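You operate a simulated robot arm through the tools that you are given. There is no shell and no other tool.

You run a simulated robot arm. Do the job below in one go: nothing can be reset, and whatever is moved stays where it is left.

TASK
Find the PITTED grain in the grey tray and save its picture.
Fine: dimmer at 6, zoom 3; the screen names the surface; one picture only.

Only the result counts: the job must be done as asked and must still hold three seconds after the hand-in. Knocking over, shifting, dropping, spilling or breaking anything else fails it.

THE ROBOT
A 7-joint arm with a two-finger parallel gripper, fixed in place. Base frame: the origin is on the floor under the middle of its stand, x ahead of it, y to its left, z up; the work surface is at about z = 760. Units: mm, rad, N and s.
With the tool pointing down near the work surface it reaches from about 440 to 920 mm from the base axis. Its first joint turns from -2.496 to 2.496 rad. Payload 3 kg.
The TCP is the grasp point between the finger pads, 30 mm short of the fingertips. In the tool frame z runs along the fingers and y along their closing line. The gripper opens to 94 mm. The fingers are 28 mm wide and 10 mm thick; the gripper's body (50 by 96 mm) begins 55 mm behind the TCP.
Orientation is that of the tool frame in the base frame, as [roll, pitch, yaw] about the fixed x, y, z axes, in that order (R = Rz(yaw) Ry(pitch) Rx(roll)). With the fingers straight down and closing along the base's y, the tool's x points along the base's -x, its y along +y and its z along -z.

THE INTERFACE
- The arm moves only by the tool play_rows. Its argument "moves" is a list of rows, each an object (a shift or turn left out is 0, a gripper value left out holds the last) with "delta_pos": the shift along the tool's x, y, z in units of 200 mm (1.0 is 200 mm), a list of three; "turn": the turn, a rotation vector about the tool's x, y, z in units of 90 degrees (1.0 is 90 degrees), a list of three; "gripper": the gripper command, from -1 (shut) to 1 (fully open), values between in proportion. In form: [{"delta_pos": [dx, dy, dz], "turn": [wx, wy, wz], "gripper": gripper}, ...]. A call has 1 to 20 rows; each row is the pose to reach, as a shift and turn from the pose commanded when the call began, along the tool's axes at that moment. A call with a number of a shift or a turn outside -1 to 1 is refused whole. Rows are played at 5 a second. More than 50 mm and 0.15 rad between two rows, or a gripper value outside its range, and nothing of the call is played. A pose out of reach is approached as far as the arm can. The call stops where the force on the tool passes 90 N (or 10 N more than at its start, if that is more) or the arm is blocked; 0.2 s more then pass. Each finger travels about 72 mm/s and halts on what it meets, pressing with about 23 N; the grip force reading is that of the motor and also rises with nothing between the fingers. The clock runs only during rows and for 0.2 s after the last one: add rows that repeat a pose to give the fingers time. The reply holds the time, the measured pose of the TCP, the force on the tool along the base axes, the opening and the grip force, in the units named above and with some noise, with the torque about the TCP (base axes, N m) and any sound that the robot's microphone picked up, and new pictures: "pictures" is both (left out), scene, wrist or none.
- Cameras (640 x 400 px; columns grow to the right, rows downward): "scene" is fixed at [401.3, 499.4, 1612.4]; the picture's right is [-0.87, -0.49, 0.00], its down [-0.42, 0.74, -0.53] and it looks along [0.26, -0.46, -0.85] (base axes); focal length 248 px, centre (320, 200). "wrist" rides on the gripper at [76, 14, -103] in the tool frame; the picture's right is [-0.18, 0.98, 0.00], its down [-0.75, -0.14, -0.64] and it looks along [-0.63, -0.12, 0.77] (tool axes); focal length 243 px, centre (320, 200). There is no depth. A picture from a camera that has moved, and an enlarged one, comes with that camera's place and axes in the base frame and with its lens. The place of the scene camera against the robot may be out by one fixed shift of up to 18 mm in any direction.
- inspect(camera, box): a new picture of the part [left, top, right, bottom] of that camera's present view, enlarged. No time passes.
- hand_in(): hands the job in; it is judged then, once.

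Places have to be worked out from the pictures, the camera data and where the tool is seen. Open the gripper and draw the arm clear of the work before you hand the job in, unless the task says otherwise.

The tools are called after "Emit:" as name(argument=value, ...) on one line, values as JSON. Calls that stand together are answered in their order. play_rows: Moves the arm, as the interface text tells. Its arguments: {"type":"object","properties":{"moves":{"type":"array"},"pictures":{"type":"string","enum":["both","scene","wrist","none"]}},"required":["moves"]} The other tools are called the same way: inspect (camera, box) takes an enlarged picture of a part of a camera's view; hand_in () hands the job in.

At the start:

```text
time: 0.0
tcp_pos: [548.8, 84.1, 1293.4]
tool_rot: [3.141, 0.0, -3.141]
contact_force: [0.2, -0.5, -0.1]
ft_torque: [0.01, -0.03, 0.01]
finger_gap: 93.9
grasp_force: 0.0
```

scene: 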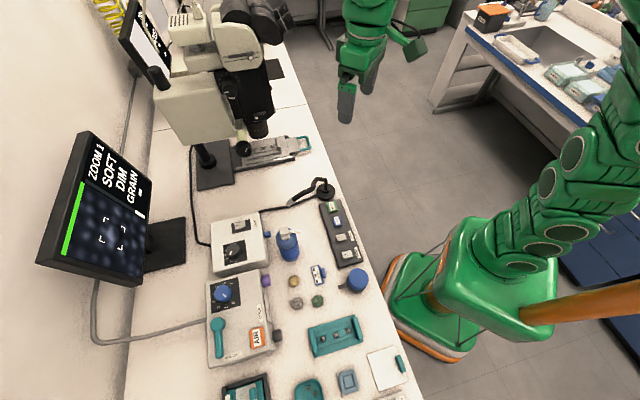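
wrist: 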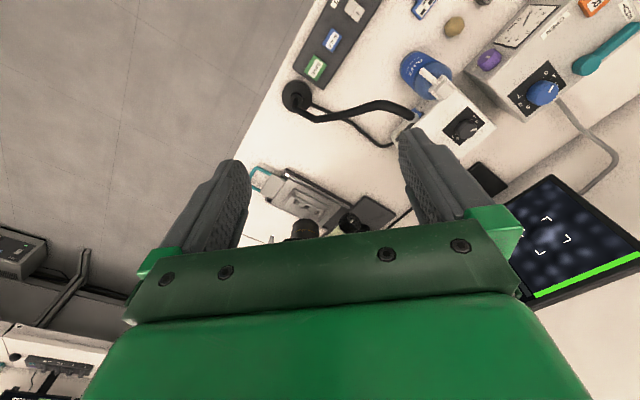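

I start by looking closely at the scene: the monitor, the control boxes, the microscope stage and the trays. No motion yet.

Emit:
inspect(camera="scene", box=[180, 200, 300, 275])

Emit:
inspect(camera="scene", box=[190, 260, 310, 400])

Emit:
inspect(camera="scene", box=[270, 180, 420, 290])

Emit:
inspect(camera="scene", box=[260, 280, 420, 400])

Emit:
inspect(camera="scene", box=[150, 80, 330, 200])

Emit:
inspect(camera="scene", box=[30, 120, 190, 290])

Emit:
inspect(camera="scene", box=[80, 0, 300, 140])

```text
5.33 times, centred on (240, 238) of scene
camera zoom: at [401.3, 499.4, 1612.4], right [-0.87, -0.49, 0.0], down [-0.42, 0.74, -0.53], along [0.26, -0.46, -0.85], focal length 1320 px, centre (747, 0)
```

zoom: 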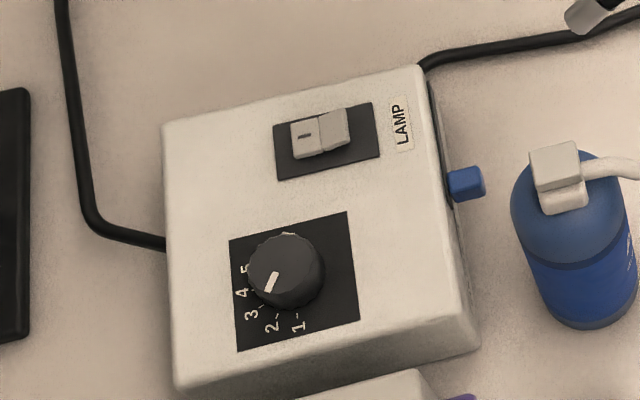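

```text
2.86 times, centred on (250, 330) of scene
camera zoom: at [401.3, 499.4, 1612.4], right [-0.87, -0.49, 0.0], down [-0.42, 0.74, -0.53], along [0.26, -0.46, -0.85], focal length 707 px, centre (520, -171)
```

zoom: 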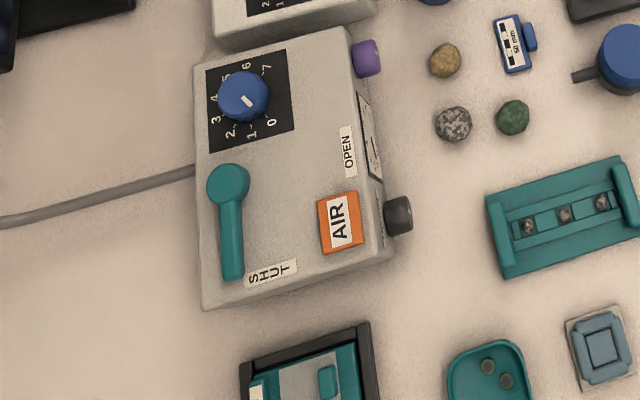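

```text
3.64 times, centred on (345, 235) of scene
camera zoom: at [401.3, 499.4, 1612.4], right [-0.87, -0.49, 0.0], down [-0.42, 0.74, -0.53], along [0.26, -0.46, -0.85], focal length 900 px, centre (229, 73)
```

zoom: 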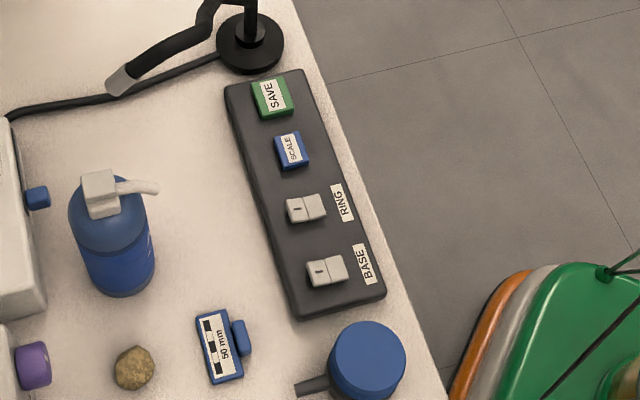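

```text
3.33 times, centred on (340, 340) of scene
camera zoom: at [401.3, 499.4, 1612.4], right [-0.87, -0.49, 0.0], down [-0.42, 0.74, -0.53], along [0.26, -0.46, -0.85], focal length 825 px, centre (253, -267)
```

zoom: 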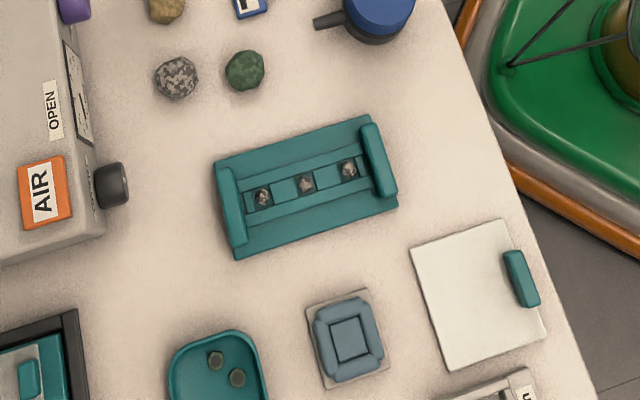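

```text
3.33 times, centred on (240, 140) of scene
camera zoom: at [401.3, 499.4, 1612.4], right [-0.87, -0.49, 0.0], down [-0.42, 0.74, -0.53], along [0.26, -0.46, -0.85], focal length 825 px, centre (587, 400)
```

zoom: 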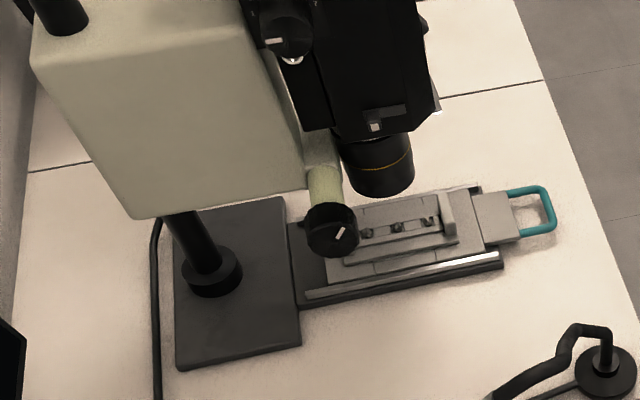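

```text
2.35 times, centred on (110, 205) of scene
camera zoom: at [401.3, 499.4, 1612.4], right [-0.87, -0.49, 0.0], down [-0.42, 0.74, -0.53], along [0.26, -0.46, -0.85], focal length 582 px, centre (814, 188)
```

zoom: 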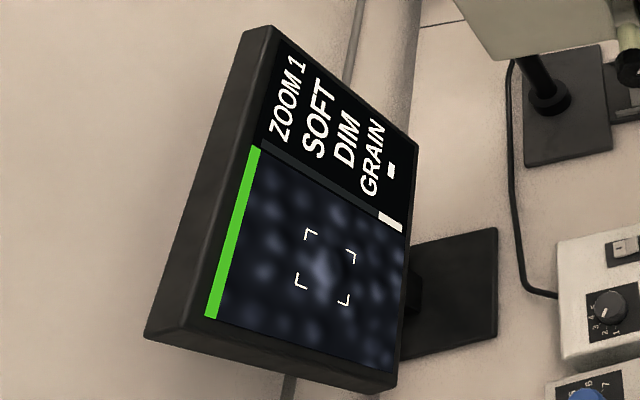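

```text
2.86 times, centred on (190, 70) of scene
camera zoom: at [401.3, 499.4, 1612.4], right [-0.87, -0.49, 0.0], down [-0.42, 0.74, -0.53], along [0.26, -0.46, -0.85], focal length 707 px, centre (691, 571)
```

zoom: 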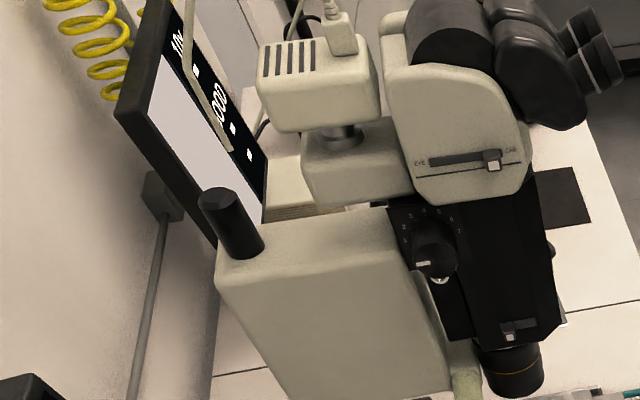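

Inspect renders real zooms, so I look closer at the knobs, switches and labels before planning.

Emit:
inspect(camera="scene", box=[222, 230, 252, 250])

Emit:
inspect(camera="scene", box=[204, 272, 252, 302])

Emit:
inspect(camera="scene", box=[210, 60, 274, 100])

Emit:
inspect(camera="scene", box=[225, 100, 281, 165])

Emit:
inspect(camera="scene", box=[230, 125, 320, 175])

Emit:
inspect(camera="scene", box=[315, 195, 365, 275])

Emit:
inspect(camera="scene", box=[165, 0, 275, 60])

Emit:
inspect(camera="scene", box=[110, 0, 180, 100])

Emit:
inspect(camera="scene", box=[240, 290, 290, 360])

Emit:
inspect(camera="wrist", box=[230, 150, 430, 260])

```text
16.00 times, centred on (237, 240) of scene
camera zoom: at [401.3, 499.4, 1612.4], right [-0.87, -0.49, 0.0], down [-0.42, 0.74, -0.53], along [0.26, -0.46, -0.85], focal length 3960 px, centre (1648, -440)
```

zoom: 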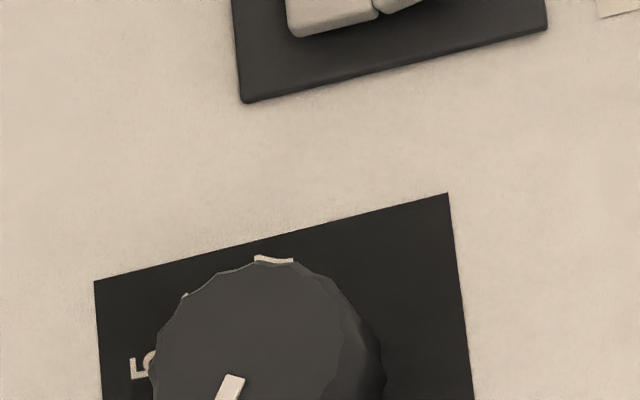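

```text
13.33 times, centred on (228, 287) of scene
camera zoom: at [401.3, 499.4, 1612.4], right [-0.87, -0.49, 0.0], down [-0.42, 0.74, -0.53], along [0.26, -0.46, -0.85], focal length 3300 px, centre (1547, -960)
```

zoom: 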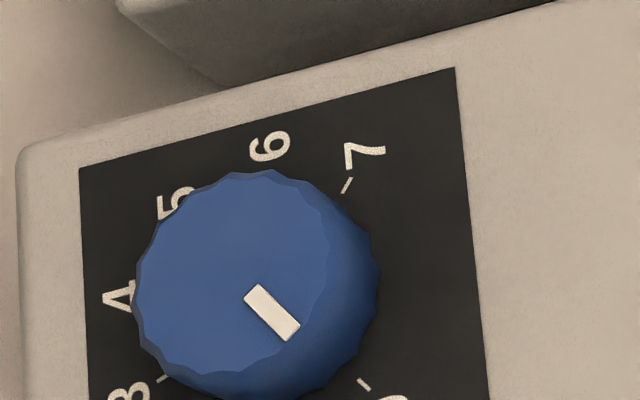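

```text
10.00 times, centred on (242, 80) of scene
camera zoom: at [401.3, 499.4, 1612.4], right [-0.87, -0.49, 0.0], down [-0.42, 0.74, -0.53], along [0.26, -0.46, -0.85], focal length 2475 px, centre (1100, 1400)
```

zoom: 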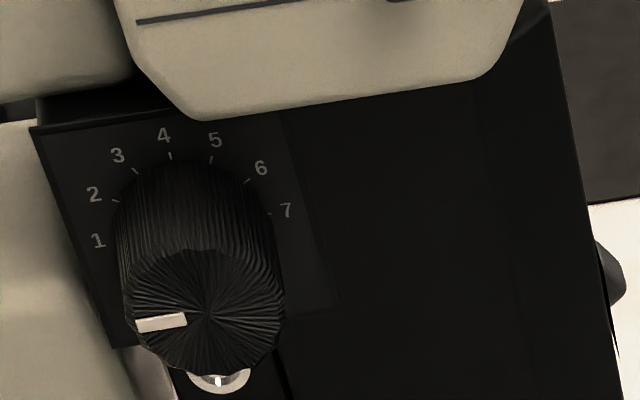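

```text
6.15 times, centred on (253, 132) of scene
camera zoom: at [401.3, 499.4, 1612.4], right [-0.87, -0.49, 0.0], down [-0.42, 0.74, -0.53], along [0.26, -0.46, -0.85], focal length 1523 px, centre (732, 615)
```

zoom: 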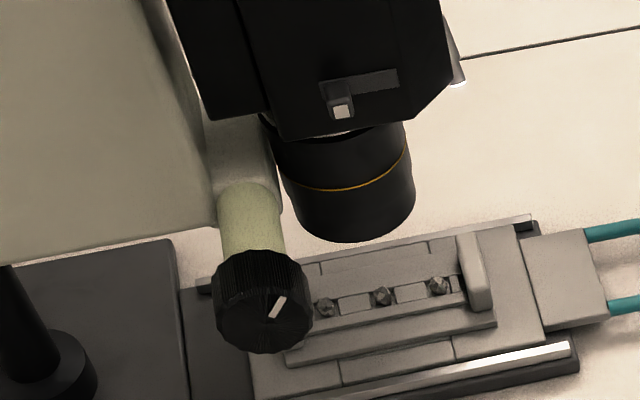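

```text
7.11 times, centred on (275, 150) of scene
camera zoom: at [401.3, 499.4, 1612.4], right [-0.87, -0.49, 0.0], down [-0.42, 0.74, -0.53], along [0.26, -0.46, -0.85], focal length 1760 px, centre (640, 556)
```

zoom: 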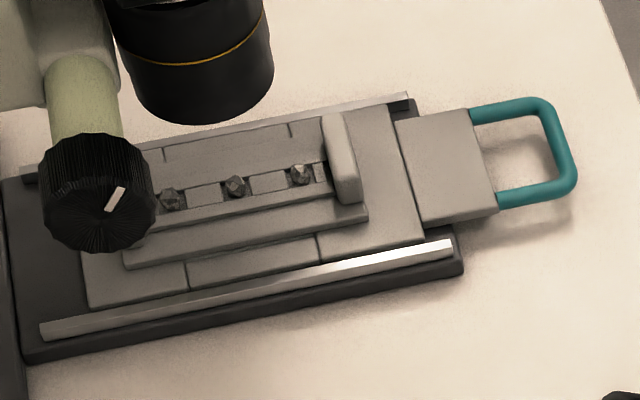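

```text
5.00 times, centred on (340, 235) of scene
camera zoom: at [401.3, 499.4, 1612.4], right [-0.87, -0.49, 0.0], down [-0.42, 0.74, -0.53], along [0.26, -0.46, -0.85], focal length 1238 px, centre (220, 25)
```

zoom: 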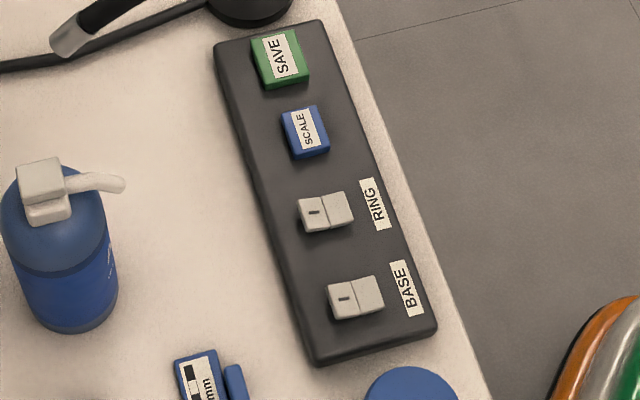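

```text
5.82 times, centred on (220, 30) of scene
camera zoom: at [401.3, 499.4, 1612.4], right [-0.87, -0.49, 0.0], down [-0.42, 0.74, -0.53], along [0.26, -0.46, -0.85], focal length 1440 px, centre (902, 1189)
```

zoom: 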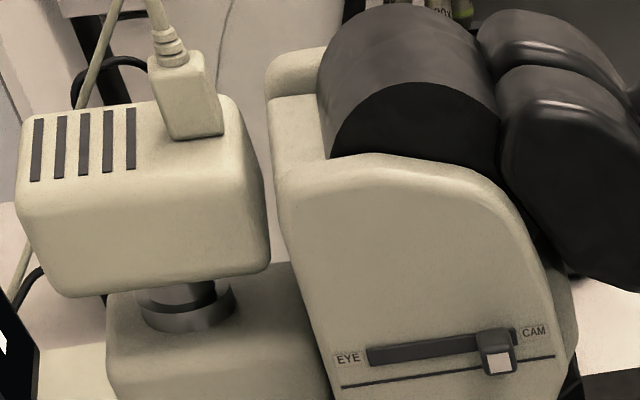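

```text
4.00 times, centred on (145, 50) of scene
camera zoom: at [401.3, 499.4, 1612.4], right [-0.87, -0.49, 0.0], down [-0.42, 0.74, -0.53], along [0.26, -0.46, -0.85], focal length 990 px, centre (1020, 800)
```

zoom: 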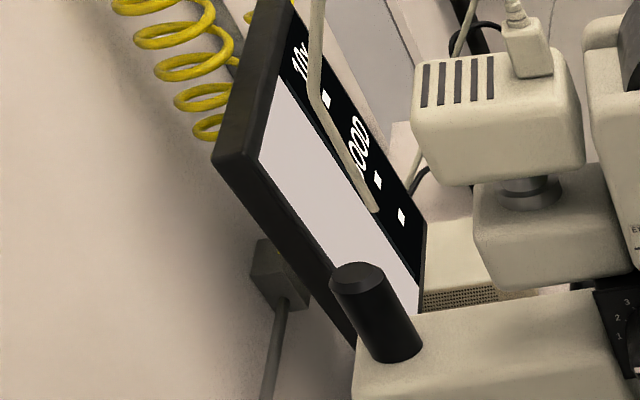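

```text
5.71 times, centred on (265, 325) of scene
camera zoom: at [401.3, 499.4, 1612.4], right [-0.87, -0.49, 0.0], down [-0.42, 0.74, -0.53], along [0.26, -0.46, -0.85], focal length 1414 px, centre (634, -514)
```

zoom: 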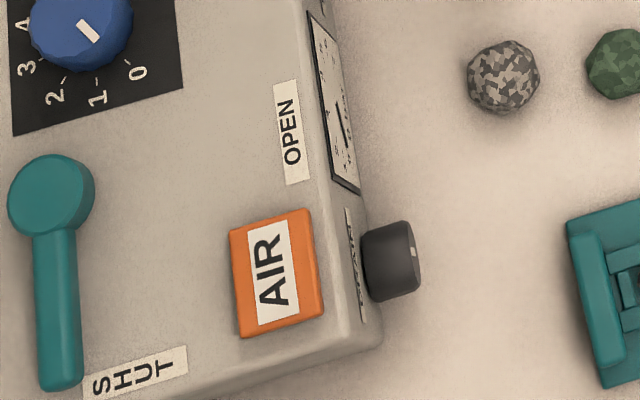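

```text
3.20 times, centred on (330, 205) of wrist
camera zoom: at [472.3, 98.9, 1397.6], right [0.18, 0.98, 0.0], down [0.75, -0.14, 0.64], along [0.63, -0.12, -0.77], focal length 776 px, centre (288, 184)
```

zoom: 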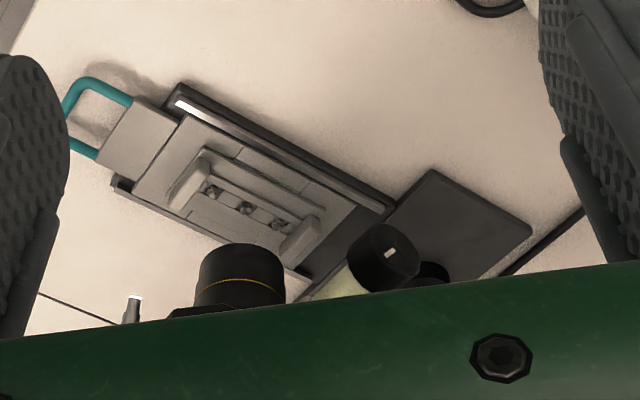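

The screen reads ZOOM 1 / SOFT / DIM / GRAIN. I check the lamp box and the scope from the wrist camera's angle too, to find the dimmer's scale and triangulate.

Emit:
inspect(camera="wrist", box=[400, 90, 520, 165])

Emit:
inspect(camera="wrist", box=[440, 0, 640, 120])

Emit:
inspect(camera="wrist", box=[240, 0, 440, 130])

Emit:
inspect(camera="wrist", box=[480, 170, 640, 300])

Emit:
inspect(camera="scene", box=[200, 350, 420, 400])

Emit:
inspect(camera="scene", box=[215, 85, 265, 125])

Emit:
inspect(camera="scene", box=[285, 165, 345, 215])

```text
5.33 times, centred on (460, 128) of wrist
camera zoom: at [472.3, 98.9, 1397.6], right [0.18, 0.98, 0.0], down [0.75, -0.14, 0.64], along [0.63, -0.12, -0.77], focal length 1294 px, centre (-427, 587)
```

zoom: 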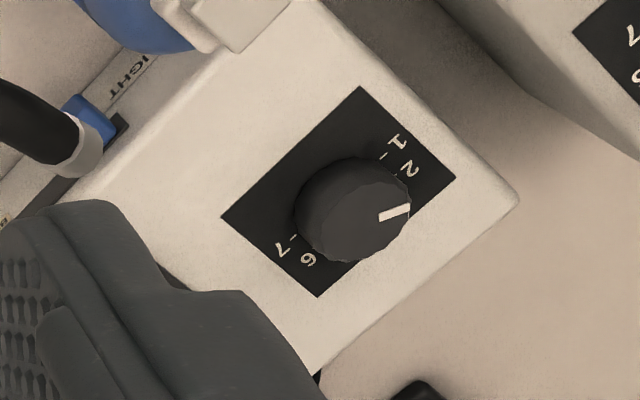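

```text
3.20 times, centred on (540, 60) of wrist
camera zoom: at [472.3, 98.9, 1397.6], right [0.18, 0.98, 0.0], down [0.75, -0.14, 0.64], along [0.63, -0.12, -0.77], focal length 776 px, centre (-384, 648)
```

zoom: 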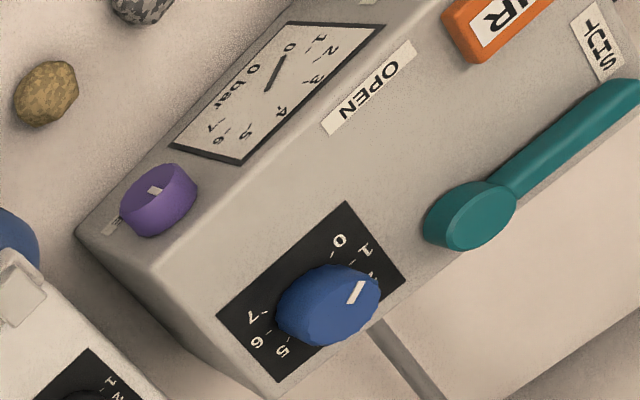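

```text
3.08 times, centred on (340, 65) of wrist
camera zoom: at [472.3, 98.9, 1397.6], right [0.18, 0.98, 0.0], down [0.75, -0.14, 0.64], along [0.63, -0.12, -0.77], focal length 746 px, centre (258, 615)
```

zoom: 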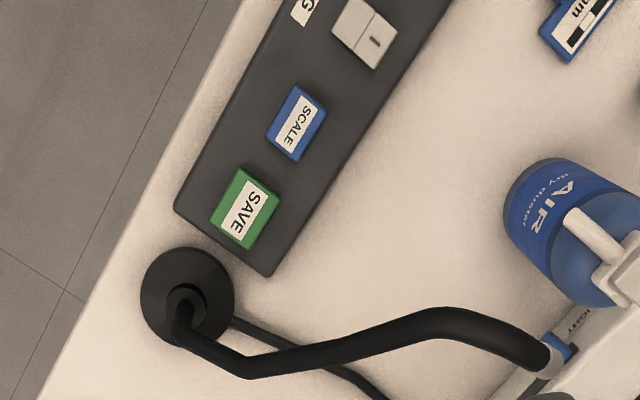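

```text
3.08 times, centred on (560, 235) of wrist
camera zoom: at [472.3, 98.9, 1397.6], right [0.18, 0.98, 0.0], down [0.75, -0.14, 0.64], along [0.63, -0.12, -0.77], focal length 746 px, centre (-418, 92)
```

zoom: 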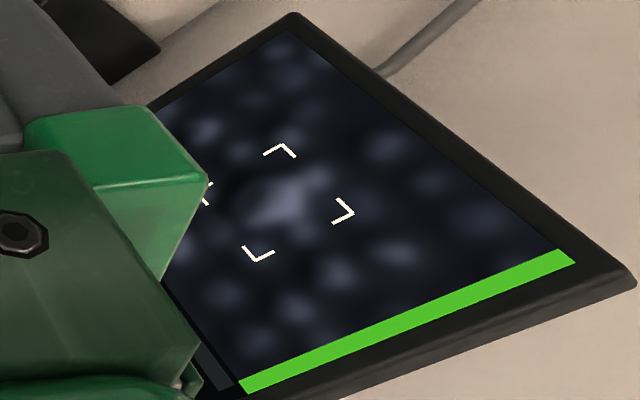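

```text
2.91 times, centred on (310, 375) of scene
camera zoom: at [401.3, 499.4, 1612.4], right [-0.87, -0.49, 0.0], down [-0.42, 0.74, -0.53], along [0.26, -0.46, -0.85], focal length 720 px, centre (349, -309)
```

zoom: 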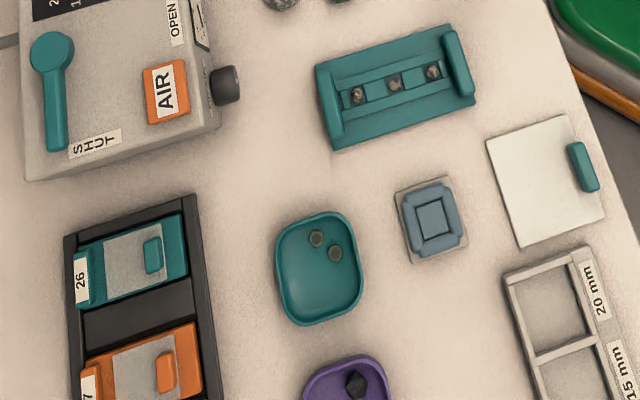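

```text
10.00 times, centred on (240, 105) of scene
camera zoom: at [401.3, 499.4, 1612.4], right [-0.87, -0.49, 0.0], down [-0.42, 0.74, -0.53], along [0.26, -0.46, -0.85], focal length 2475 px, centre (1120, 1150)
```

zoom: 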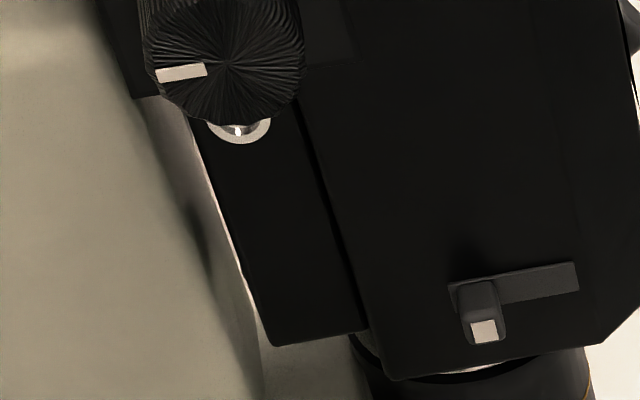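

```text
8.00 times, centred on (315, 190) of scene
camera zoom: at [401.3, 499.4, 1612.4], right [-0.87, -0.49, 0.0], down [-0.42, 0.74, -0.53], along [0.26, -0.46, -0.85], focal length 1980 px, centre (360, 280)
```

zoom: 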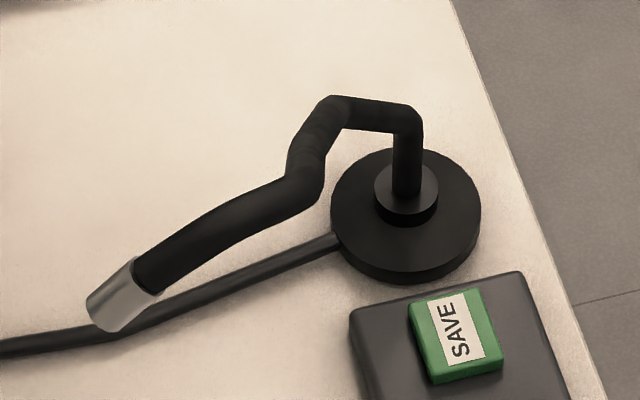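

Both the lamp-box dial (1–7, the dimmer candidate) and the scope dial (1–7, zoom) are visible. I look at the screen, the dimmer mark and the side labels at higher magnification.

Emit:
inspect(camera="scene", box=[80, 125, 150, 185])

Emit:
inspect(camera="scene", box=[220, 236, 250, 266])

Emit:
inspect(camera="wrist", box=[396, 90, 436, 125])

Emit:
inspect(camera="scene", box=[228, 215, 278, 240])

Emit:
inspect(camera="scene", box=[325, 225, 365, 265])

```text
6.67 times, centred on (115, 155) of scene
camera zoom: at [401.3, 499.4, 1612.4], right [-0.87, -0.49, 0.0], down [-0.42, 0.74, -0.53], along [0.26, -0.46, -0.85], focal length 1650 px, centre (1687, 500)
```

zoom: 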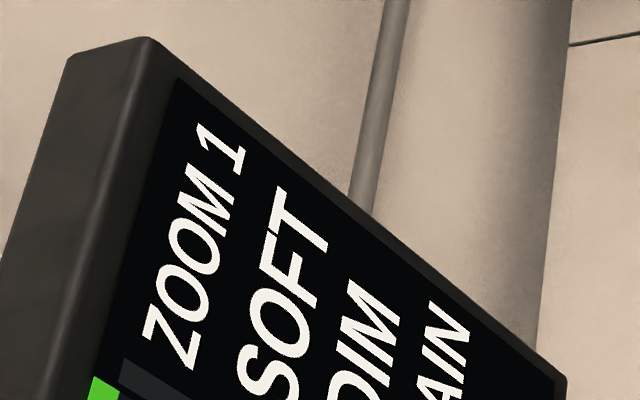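

```text
13.33 times, centred on (235, 251) of scene
camera zoom: at [401.3, 499.4, 1612.4], right [-0.87, -0.49, 0.0], down [-0.42, 0.74, -0.53], along [0.26, -0.46, -0.85], focal length 3300 px, centre (1453, -480)
```

zoom: 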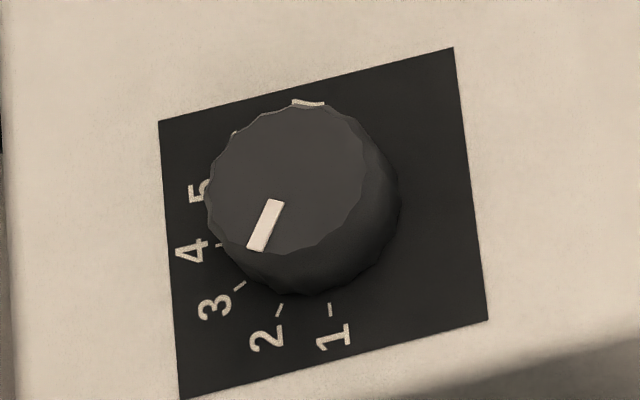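

```text
11.43 times, centred on (416, 108) of wrist
camera zoom: at [472.3, 98.9, 1397.6], right [0.18, 0.98, 0.0], down [0.75, -0.14, 0.64], along [0.63, -0.12, -0.77], focal length 2773 px, centre (-777, 1257)
```

zoom: 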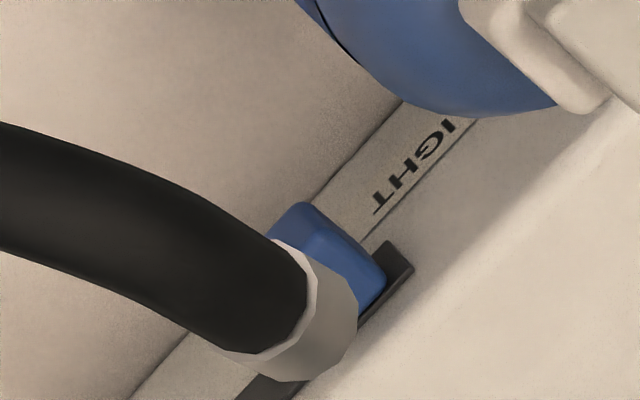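

```text
12.80 times, centred on (253, 228) of scene
camera zoom: at [401.3, 499.4, 1612.4], right [-0.87, -0.49, 0.0], down [-0.42, 0.74, -0.53], along [0.26, -0.46, -0.85], focal length 3168 px, centre (1178, -152)
```

zoom: 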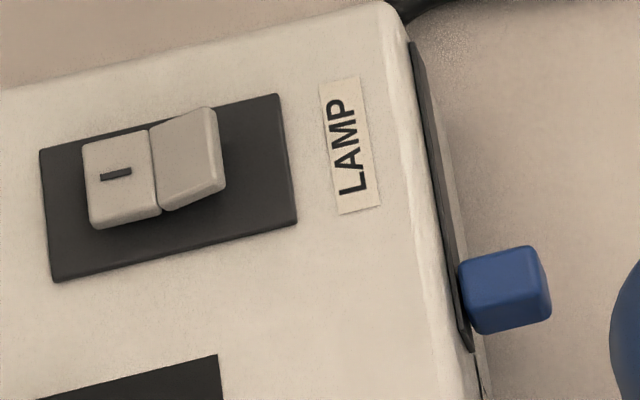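

```text
10.00 times, centred on (345, 245) of scene
camera zoom: at [401.3, 499.4, 1612.4], right [-0.87, -0.49, 0.0], down [-0.42, 0.74, -0.53], along [0.26, -0.46, -0.85], focal length 2475 px, centre (70, -250)
```

zoom: 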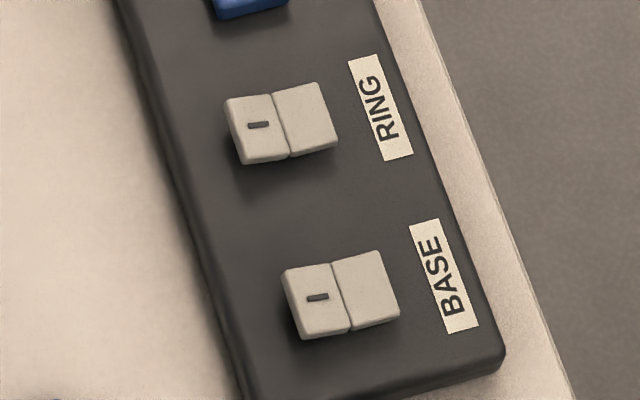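

The dimmer mark sits at 2 (30° per step, clockwise from above to 6 → 120°). I move the hand to above the lamp box for a closer look and a better triangulation.

Emit:
play_rows(moves=[{"delta_pos": [-0.12, 0.2, 0.08]}, {"delta_pos": [-0.24, 0.4, 0.16]}, {"delta_pos": [-0.36, 0.6, 0.24]}, {"delta_pos": [-0.48, 0.8, 0.32]}, {"delta_pos": [-0.58, 0.95, 0.42]}, {"delta_pos": [-0.66, 1.0, 0.6]}, {"delta_pos": [-0.7, 1.0, 0.8]}], pictures="both")

```text
time: 1.6
tcp_pos: [688.7, 283.3, 1134.0]
tool_rot: [3.14, 0.001, -3.14]
contact_force: [0.0, -0.4, -0.2]
ft_torque: [-0.03, 0.01, 0.0]
finger_gap: 94.0
grasp_force: 0.0
camera wrist: at [612.8, 298.7, 1236.5], right [0.18, 0.98, 0.0], down [0.75, -0.14, 0.64], along [0.63, -0.12, -0.77], focal length 243 px, centre (320, 200)
```

scene: 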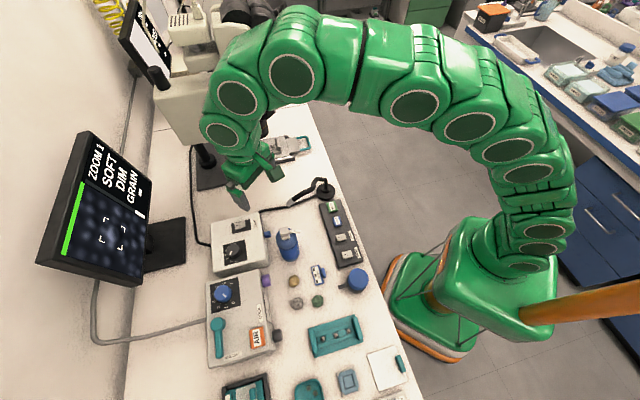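
wrist: 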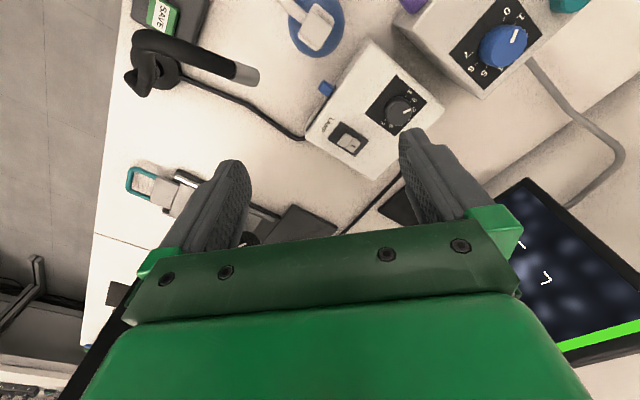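

The hand is now beside the lamp box. I zoom in on the dimmer, rocker and slider from here to fix their places.

Emit:
inspect(camera="wrist", box=[300, 40, 460, 180])

Emit:
inspect(camera="wrist", box=[120, 0, 280, 110])

Emit:
inspect(camera="wrist", box=[100, 130, 260, 250])

```text
2.86 times, centred on (380, 110) of wrist
camera zoom: at [612.8, 298.7, 1236.5], right [0.18, 0.98, 0.0], down [0.75, -0.14, 0.64], along [0.63, -0.12, -0.77], focal length 693 px, centre (149, 457)
```

zoom: 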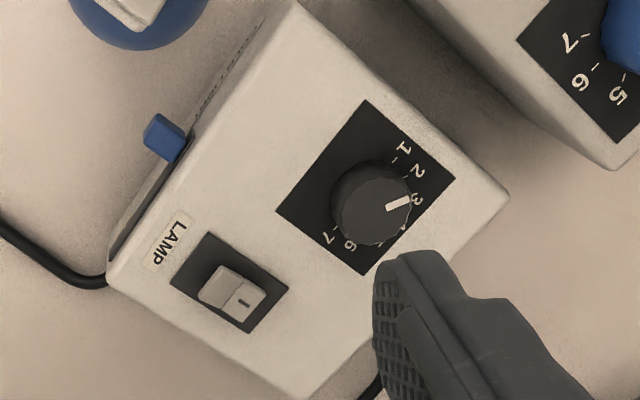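

```text
3.64 times, centred on (200, 55) of wrist
camera zoom: at [612.8, 298.7, 1236.5], right [0.18, 0.98, 0.0], down [0.75, -0.14, 0.64], along [0.63, -0.12, -0.77], focal length 882 px, centre (756, 727)
```

zoom: 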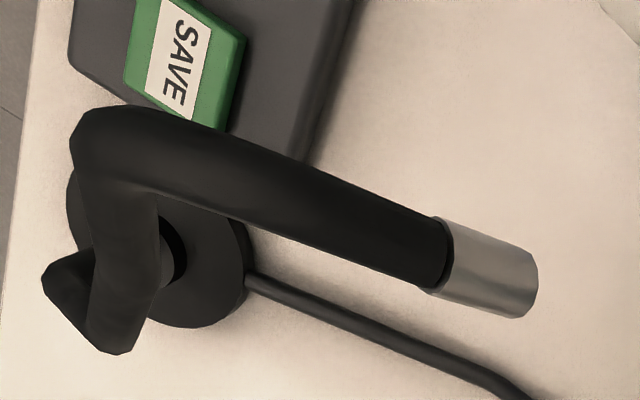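

```text
3.33 times, centred on (180, 190) of wrist
camera zoom: at [612.8, 298.7, 1236.5], right [0.18, 0.98, 0.0], down [0.75, -0.14, 0.64], along [0.63, -0.12, -0.77], focal length 809 px, centre (787, 233)
```

zoom: 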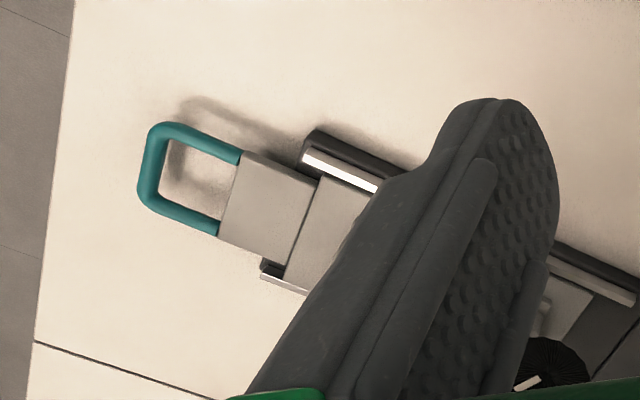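

The dimmer knob top triangulates to about (779, 402, 828). I move over it, pre-rotating the wrist −60° so a single +120° stroke is possible.

Emit:
play_rows(moves=[{"delta_pos": [-0.054, 0.074, 0.109], "turn": [0, 0, -0.083]}, {"delta_pos": [-0.108, 0.149, 0.218], "turn": [0, 0, -0.167]}, {"delta_pos": [-0.161, 0.223, 0.326], "turn": [0, 0, -0.25]}, {"delta_pos": [-0.215, 0.298, 0.435], "turn": [0, 0, -0.333]}, {"delta_pos": [-0.269, 0.372, 0.544], "turn": [0, 0, -0.417]}, {"delta_pos": [-0.323, 0.446, 0.653], "turn": [0, 0, -0.5]}, {"delta_pos": [-0.376, 0.521, 0.761], "turn": [0, 0, -0.583]}, {"delta_pos": [-0.43, 0.595, 0.87], "turn": [0, 0, -0.667]}], pictures="both")

```text
time: 3.4
tcp_pos: [773.3, 401.9, 960.5]
tool_rot: [3.141, 0.0, -2.095]
contact_force: [0.2, 0.1, -0.8]
ft_torque: [-0.01, 0.01, -0.01]
finger_gap: 93.7
grasp_force: 0.0
camera wrist: at [723.9, 343.5, 1064.0], right [-0.76, 0.65, 0.0], down [0.5, 0.58, 0.64], along [0.42, 0.49, -0.77], focal length 243 px, centre (320, 200)
```

scene: 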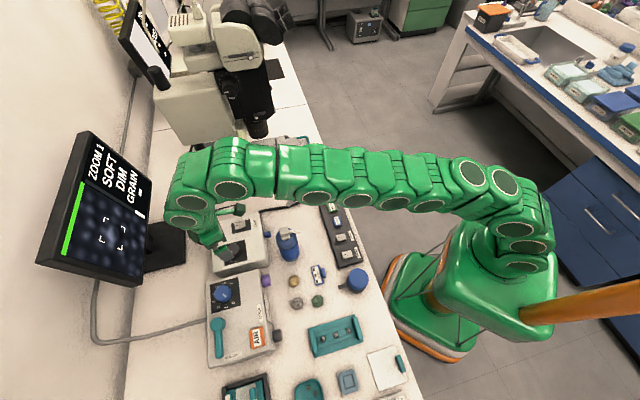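
wrist: 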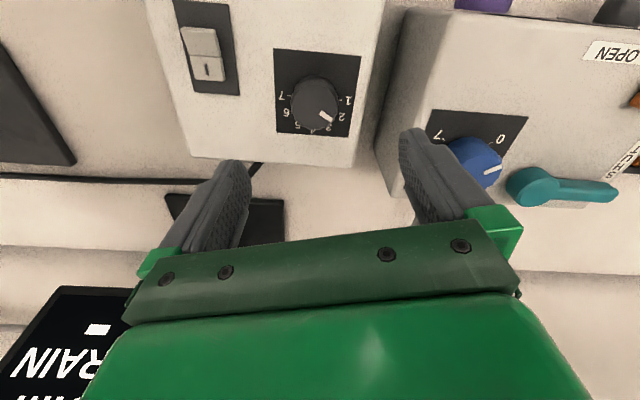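

The knob appears almost exactly under the TCP. I zoom in for its centre and the mark reading.

Emit:
inspect(camera="wrist", box=[260, 40, 380, 150])

Emit:
inspect(camera="scene", box=[170, 190, 290, 280])

```text
3.64 times, centred on (320, 95) of wrist
camera zoom: at [723.9, 343.5, 1064.0], right [-0.76, 0.65, 0.0], down [0.5, 0.58, 0.64], along [0.42, 0.49, -0.77], focal length 882 px, centre (320, 582)
```

zoom: 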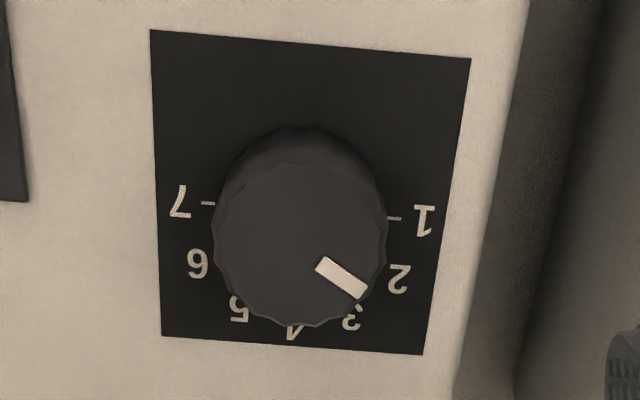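

```text
4.44 times, centred on (230, 235) of scene
camera zoom: at [401.3, 499.4, 1612.4], right [-0.87, -0.49, 0.0], down [-0.42, 0.74, -0.53], along [0.26, -0.46, -0.85], focal length 1100 px, centre (720, 44)
```

zoom: 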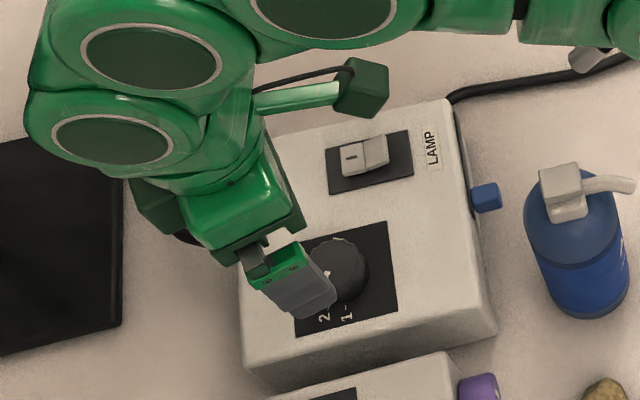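

The AIR box next to it looks taller, so I check the gap between the two boxes before lowering the fingers.

Emit:
inspect(camera="wrist", box=[340, 0, 520, 210])

Emit:
inspect(camera="scene", box=[200, 240, 280, 300])

```text
1.90 times, centred on (430, 105) of wrist
camera zoom: at [723.9, 343.5, 1064.0], right [-0.76, 0.65, 0.0], down [0.5, 0.58, 0.64], along [0.42, 0.49, -0.77], focal length 462 px, centre (110, 381)
```

zoom: 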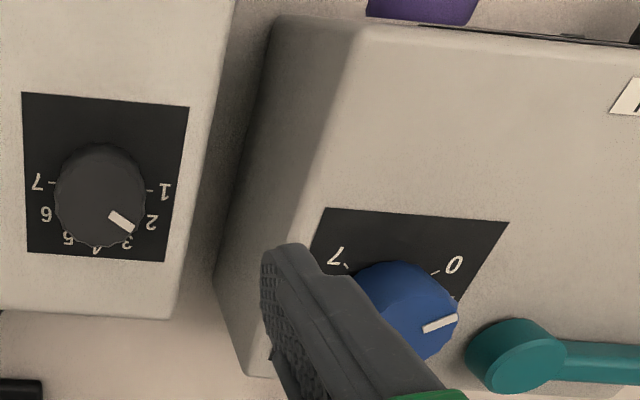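

```text
6.67 times, centred on (240, 270) of scene
camera zoom: at [401.3, 499.4, 1612.4], right [-0.87, -0.49, 0.0], down [-0.42, 0.74, -0.53], along [0.26, -0.46, -0.85], focal length 1650 px, centre (853, -267)
```

zoom: 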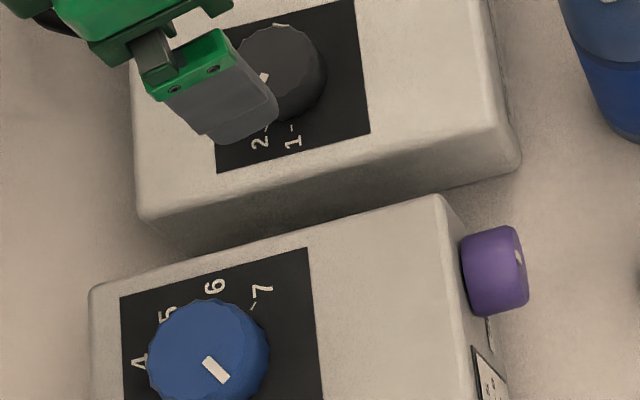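

The AIR box wall is about 90 mm from the knob axis, so the open fingers clear it. I lower to about z 870 first, centred on the knob, and check.

Emit:
play_rows(moves=[{"delta_pos": [-0.009, -0.03, 0.15]}, {"delta_pos": [-0.009, -0.03, 0.3]}, {"delta_pos": [-0.009, -0.03, 0.447]}, {"delta_pos": [-0.009, -0.03, 0.447]}], pictures="both")

```text
time: 4.4
tcp_pos: [782.7, 401.6, 870.2]
tool_rot: [-3.139, 0.001, -2.096]
contact_force: [0.5, 0.0, -0.4]
ft_torque: [0.02, 0.0, 0.0]
finger_gap: 94.1
grasp_force: 0.2
camera wrist: at [731.5, 343.3, 973.9], right [-0.76, 0.65, 0.0], down [0.5, 0.58, 0.64], along [0.42, 0.49, -0.77], focal length 243 px, centre (320, 200)
```

scene: 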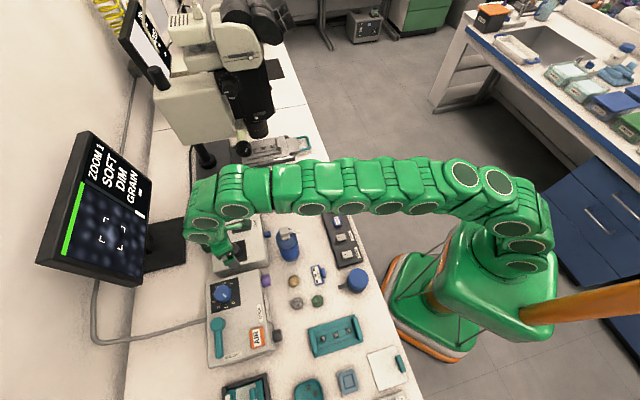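
wrist: 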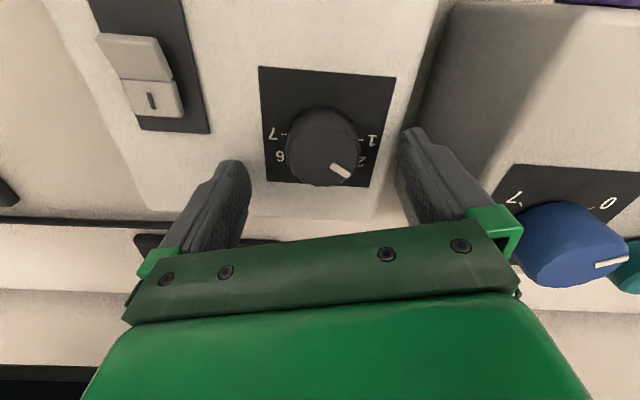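

The knob sits between the fingers within about 3 mm. I lower to z ≈ 837 (fingertips just above the plate) and close on it.

Emit:
play_rows(moves=[{"delta_pos": [-0.01, 0.002, 0.08]}, {"delta_pos": [-0.01, 0.002, 0.165]}, {"delta_pos": [-0.01, 0.002, 0.165]}, {"delta_pos": [-0.01, 0.002, 0.165], "gripper": 0.3}, {"delta_pos": [-0.01, 0.002, 0.165], "gripper": -0.2}, {"delta_pos": [-0.01, 0.002, 0.165], "gripper": -0.5}, {"delta_pos": [-0.01, 0.002, 0.165], "gripper": -0.5}], pictures="both")

```text
time: 4.8
tcp_pos: [783.7, 403.4, 866.1]
tool_rot: [-3.136, 0.007, -2.095]
contact_force: [-6.5, -4.1, 16.6]
ft_torque: [0.09, 1.06, 0.31]
finger_gap: 93.8
grasp_force: 0.1
stopped in row 2: the force on the tool passed its limit at 128 N (the readings are from after the stop); the commanded pose is now the measured one
camera wrist: at [732.4, 344.6, 968.0], right [-0.76, 0.65, 0.0], down [0.49, 0.58, 0.65], along [0.42, 0.49, -0.76], focal length 243 px, centre (320, 200)
```

scene: 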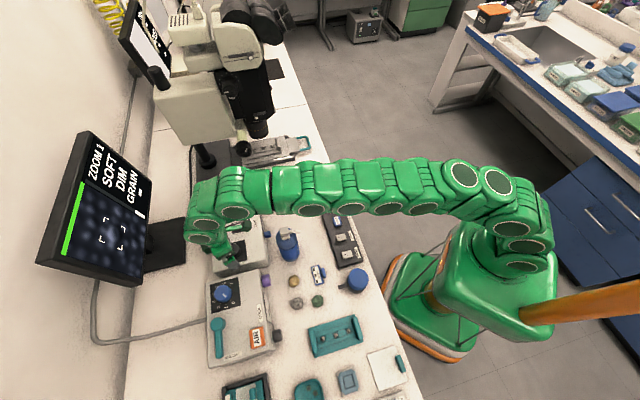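
wrist: 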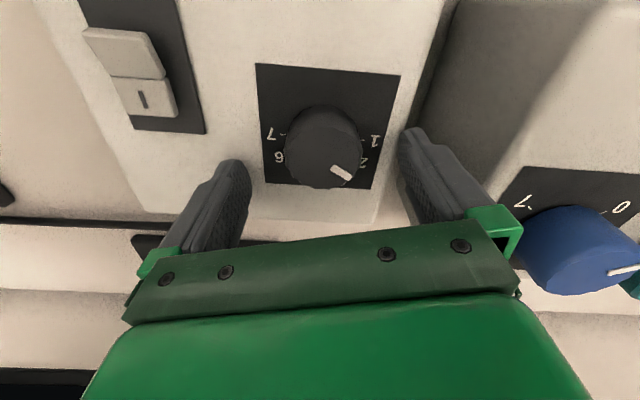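

The force stop and torque say the right fingertip touched the lamp box top at z ≈ 836, so the box is higher than I estimated: plate ≈ 836, knob top ≈ 859, centre ≈ (772, 393). I lift 6 mm and recentre, then check.

Emit:
play_rows(moves=[{"delta_pos": [0, 0, -0.03]}, {"delta_pos": [0, 0, -0.06]}, {"delta_pos": [0.036, 0.01, -0.06]}, {"delta_pos": [0.0725, 0.02, -0.06]}, {"delta_pos": [0.0725, 0.02, -0.06]}], pictures="both")

Emit:
inspect(camera="wrist", box=[220, 50, 440, 240])

Emit:
inspect(camera="scene", box=[180, 205, 290, 280])

```text
time: 6.0
tcp_pos: [772.6, 393.8, 875.0]
tool_rot: [-3.139, 0.003, -2.093]
contact_force: [0.0, 0.3, 0.6]
ft_torque: [0.0, -0.04, 0.0]
finger_gap: 94.1
grasp_force: 0.1
camera wrist: at [721.8, 334.5, 977.8], right [-0.76, 0.65, 0.0], down [0.5, 0.58, 0.65], along [0.42, 0.49, -0.76], focal length 243 px, centre (320, 200)
```

scene: 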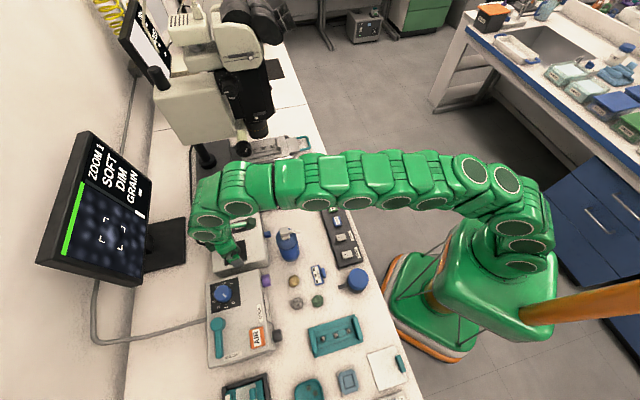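
wrist: 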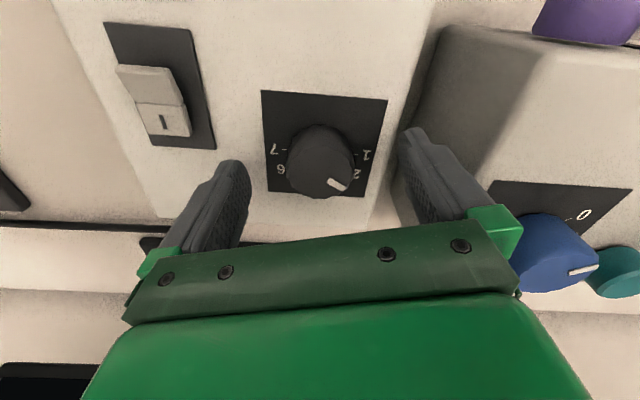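

```text
2.11 times, centred on (330, 145) of wrist
camera zoom: at [721.8, 334.5, 977.8], right [-0.76, 0.65, 0.0], down [0.5, 0.58, 0.65], along [0.42, 0.49, -0.76], focal length 511 px, centre (299, 316)
```

zoom: 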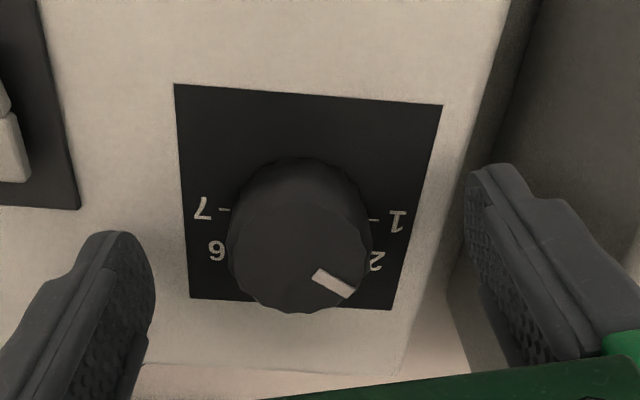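

```text
5.33 times, centred on (235, 242) of scene
camera zoom: at [401.3, 499.4, 1612.4], right [-0.87, -0.49, 0.0], down [-0.42, 0.74, -0.53], along [0.26, -0.46, -0.85], focal length 1320 px, centre (773, -27)
```

zoom: 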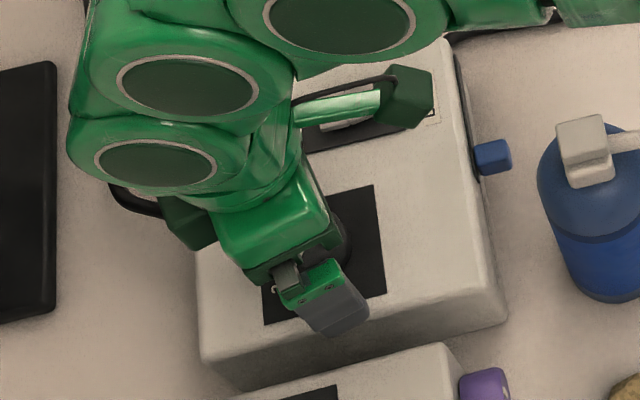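

The TCP is now centred on the knob. I lower 5 mm more (fingertips about 5 mm above the plate) and close.

Emit:
play_rows(moves=[{"delta_pos": [0, 0, 0.012]}, {"delta_pos": [0, 0, 0.025]}, {"delta_pos": [0, 0, 0.025], "gripper": 0.4}, {"delta_pos": [0, 0, 0.025], "gripper": -0.2}, {"delta_pos": [0, 0, 0.025], "gripper": -0.6}, {"delta_pos": [0, 0, 0.025], "gripper": -1}, {"delta_pos": [0, 0, 0.025], "gripper": -1}], pictures="both")

```text
time: 7.6
tcp_pos: [772.8, 392.7, 869.5]
tool_rot: [-3.136, 0.001, -2.094]
contact_force: [5.4, 0.1, -2.7]
ft_torque: [0.11, -0.22, -0.02]
finger_gap: 39.0
grasp_force: 45.6
camera wrist: at [721.5, 334.2, 972.6], right [-0.76, 0.65, 0.0], down [0.49, 0.58, 0.65], along [0.42, 0.49, -0.76], focal length 243 px, centre (320, 200)
```

scene: 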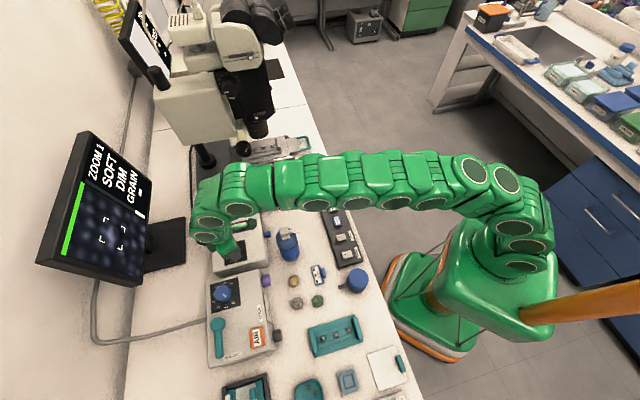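
wrist: 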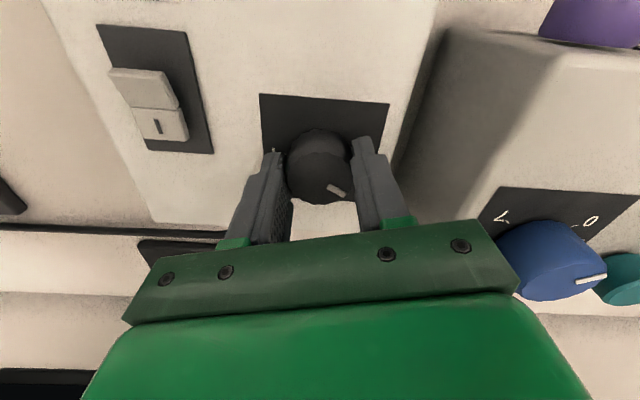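

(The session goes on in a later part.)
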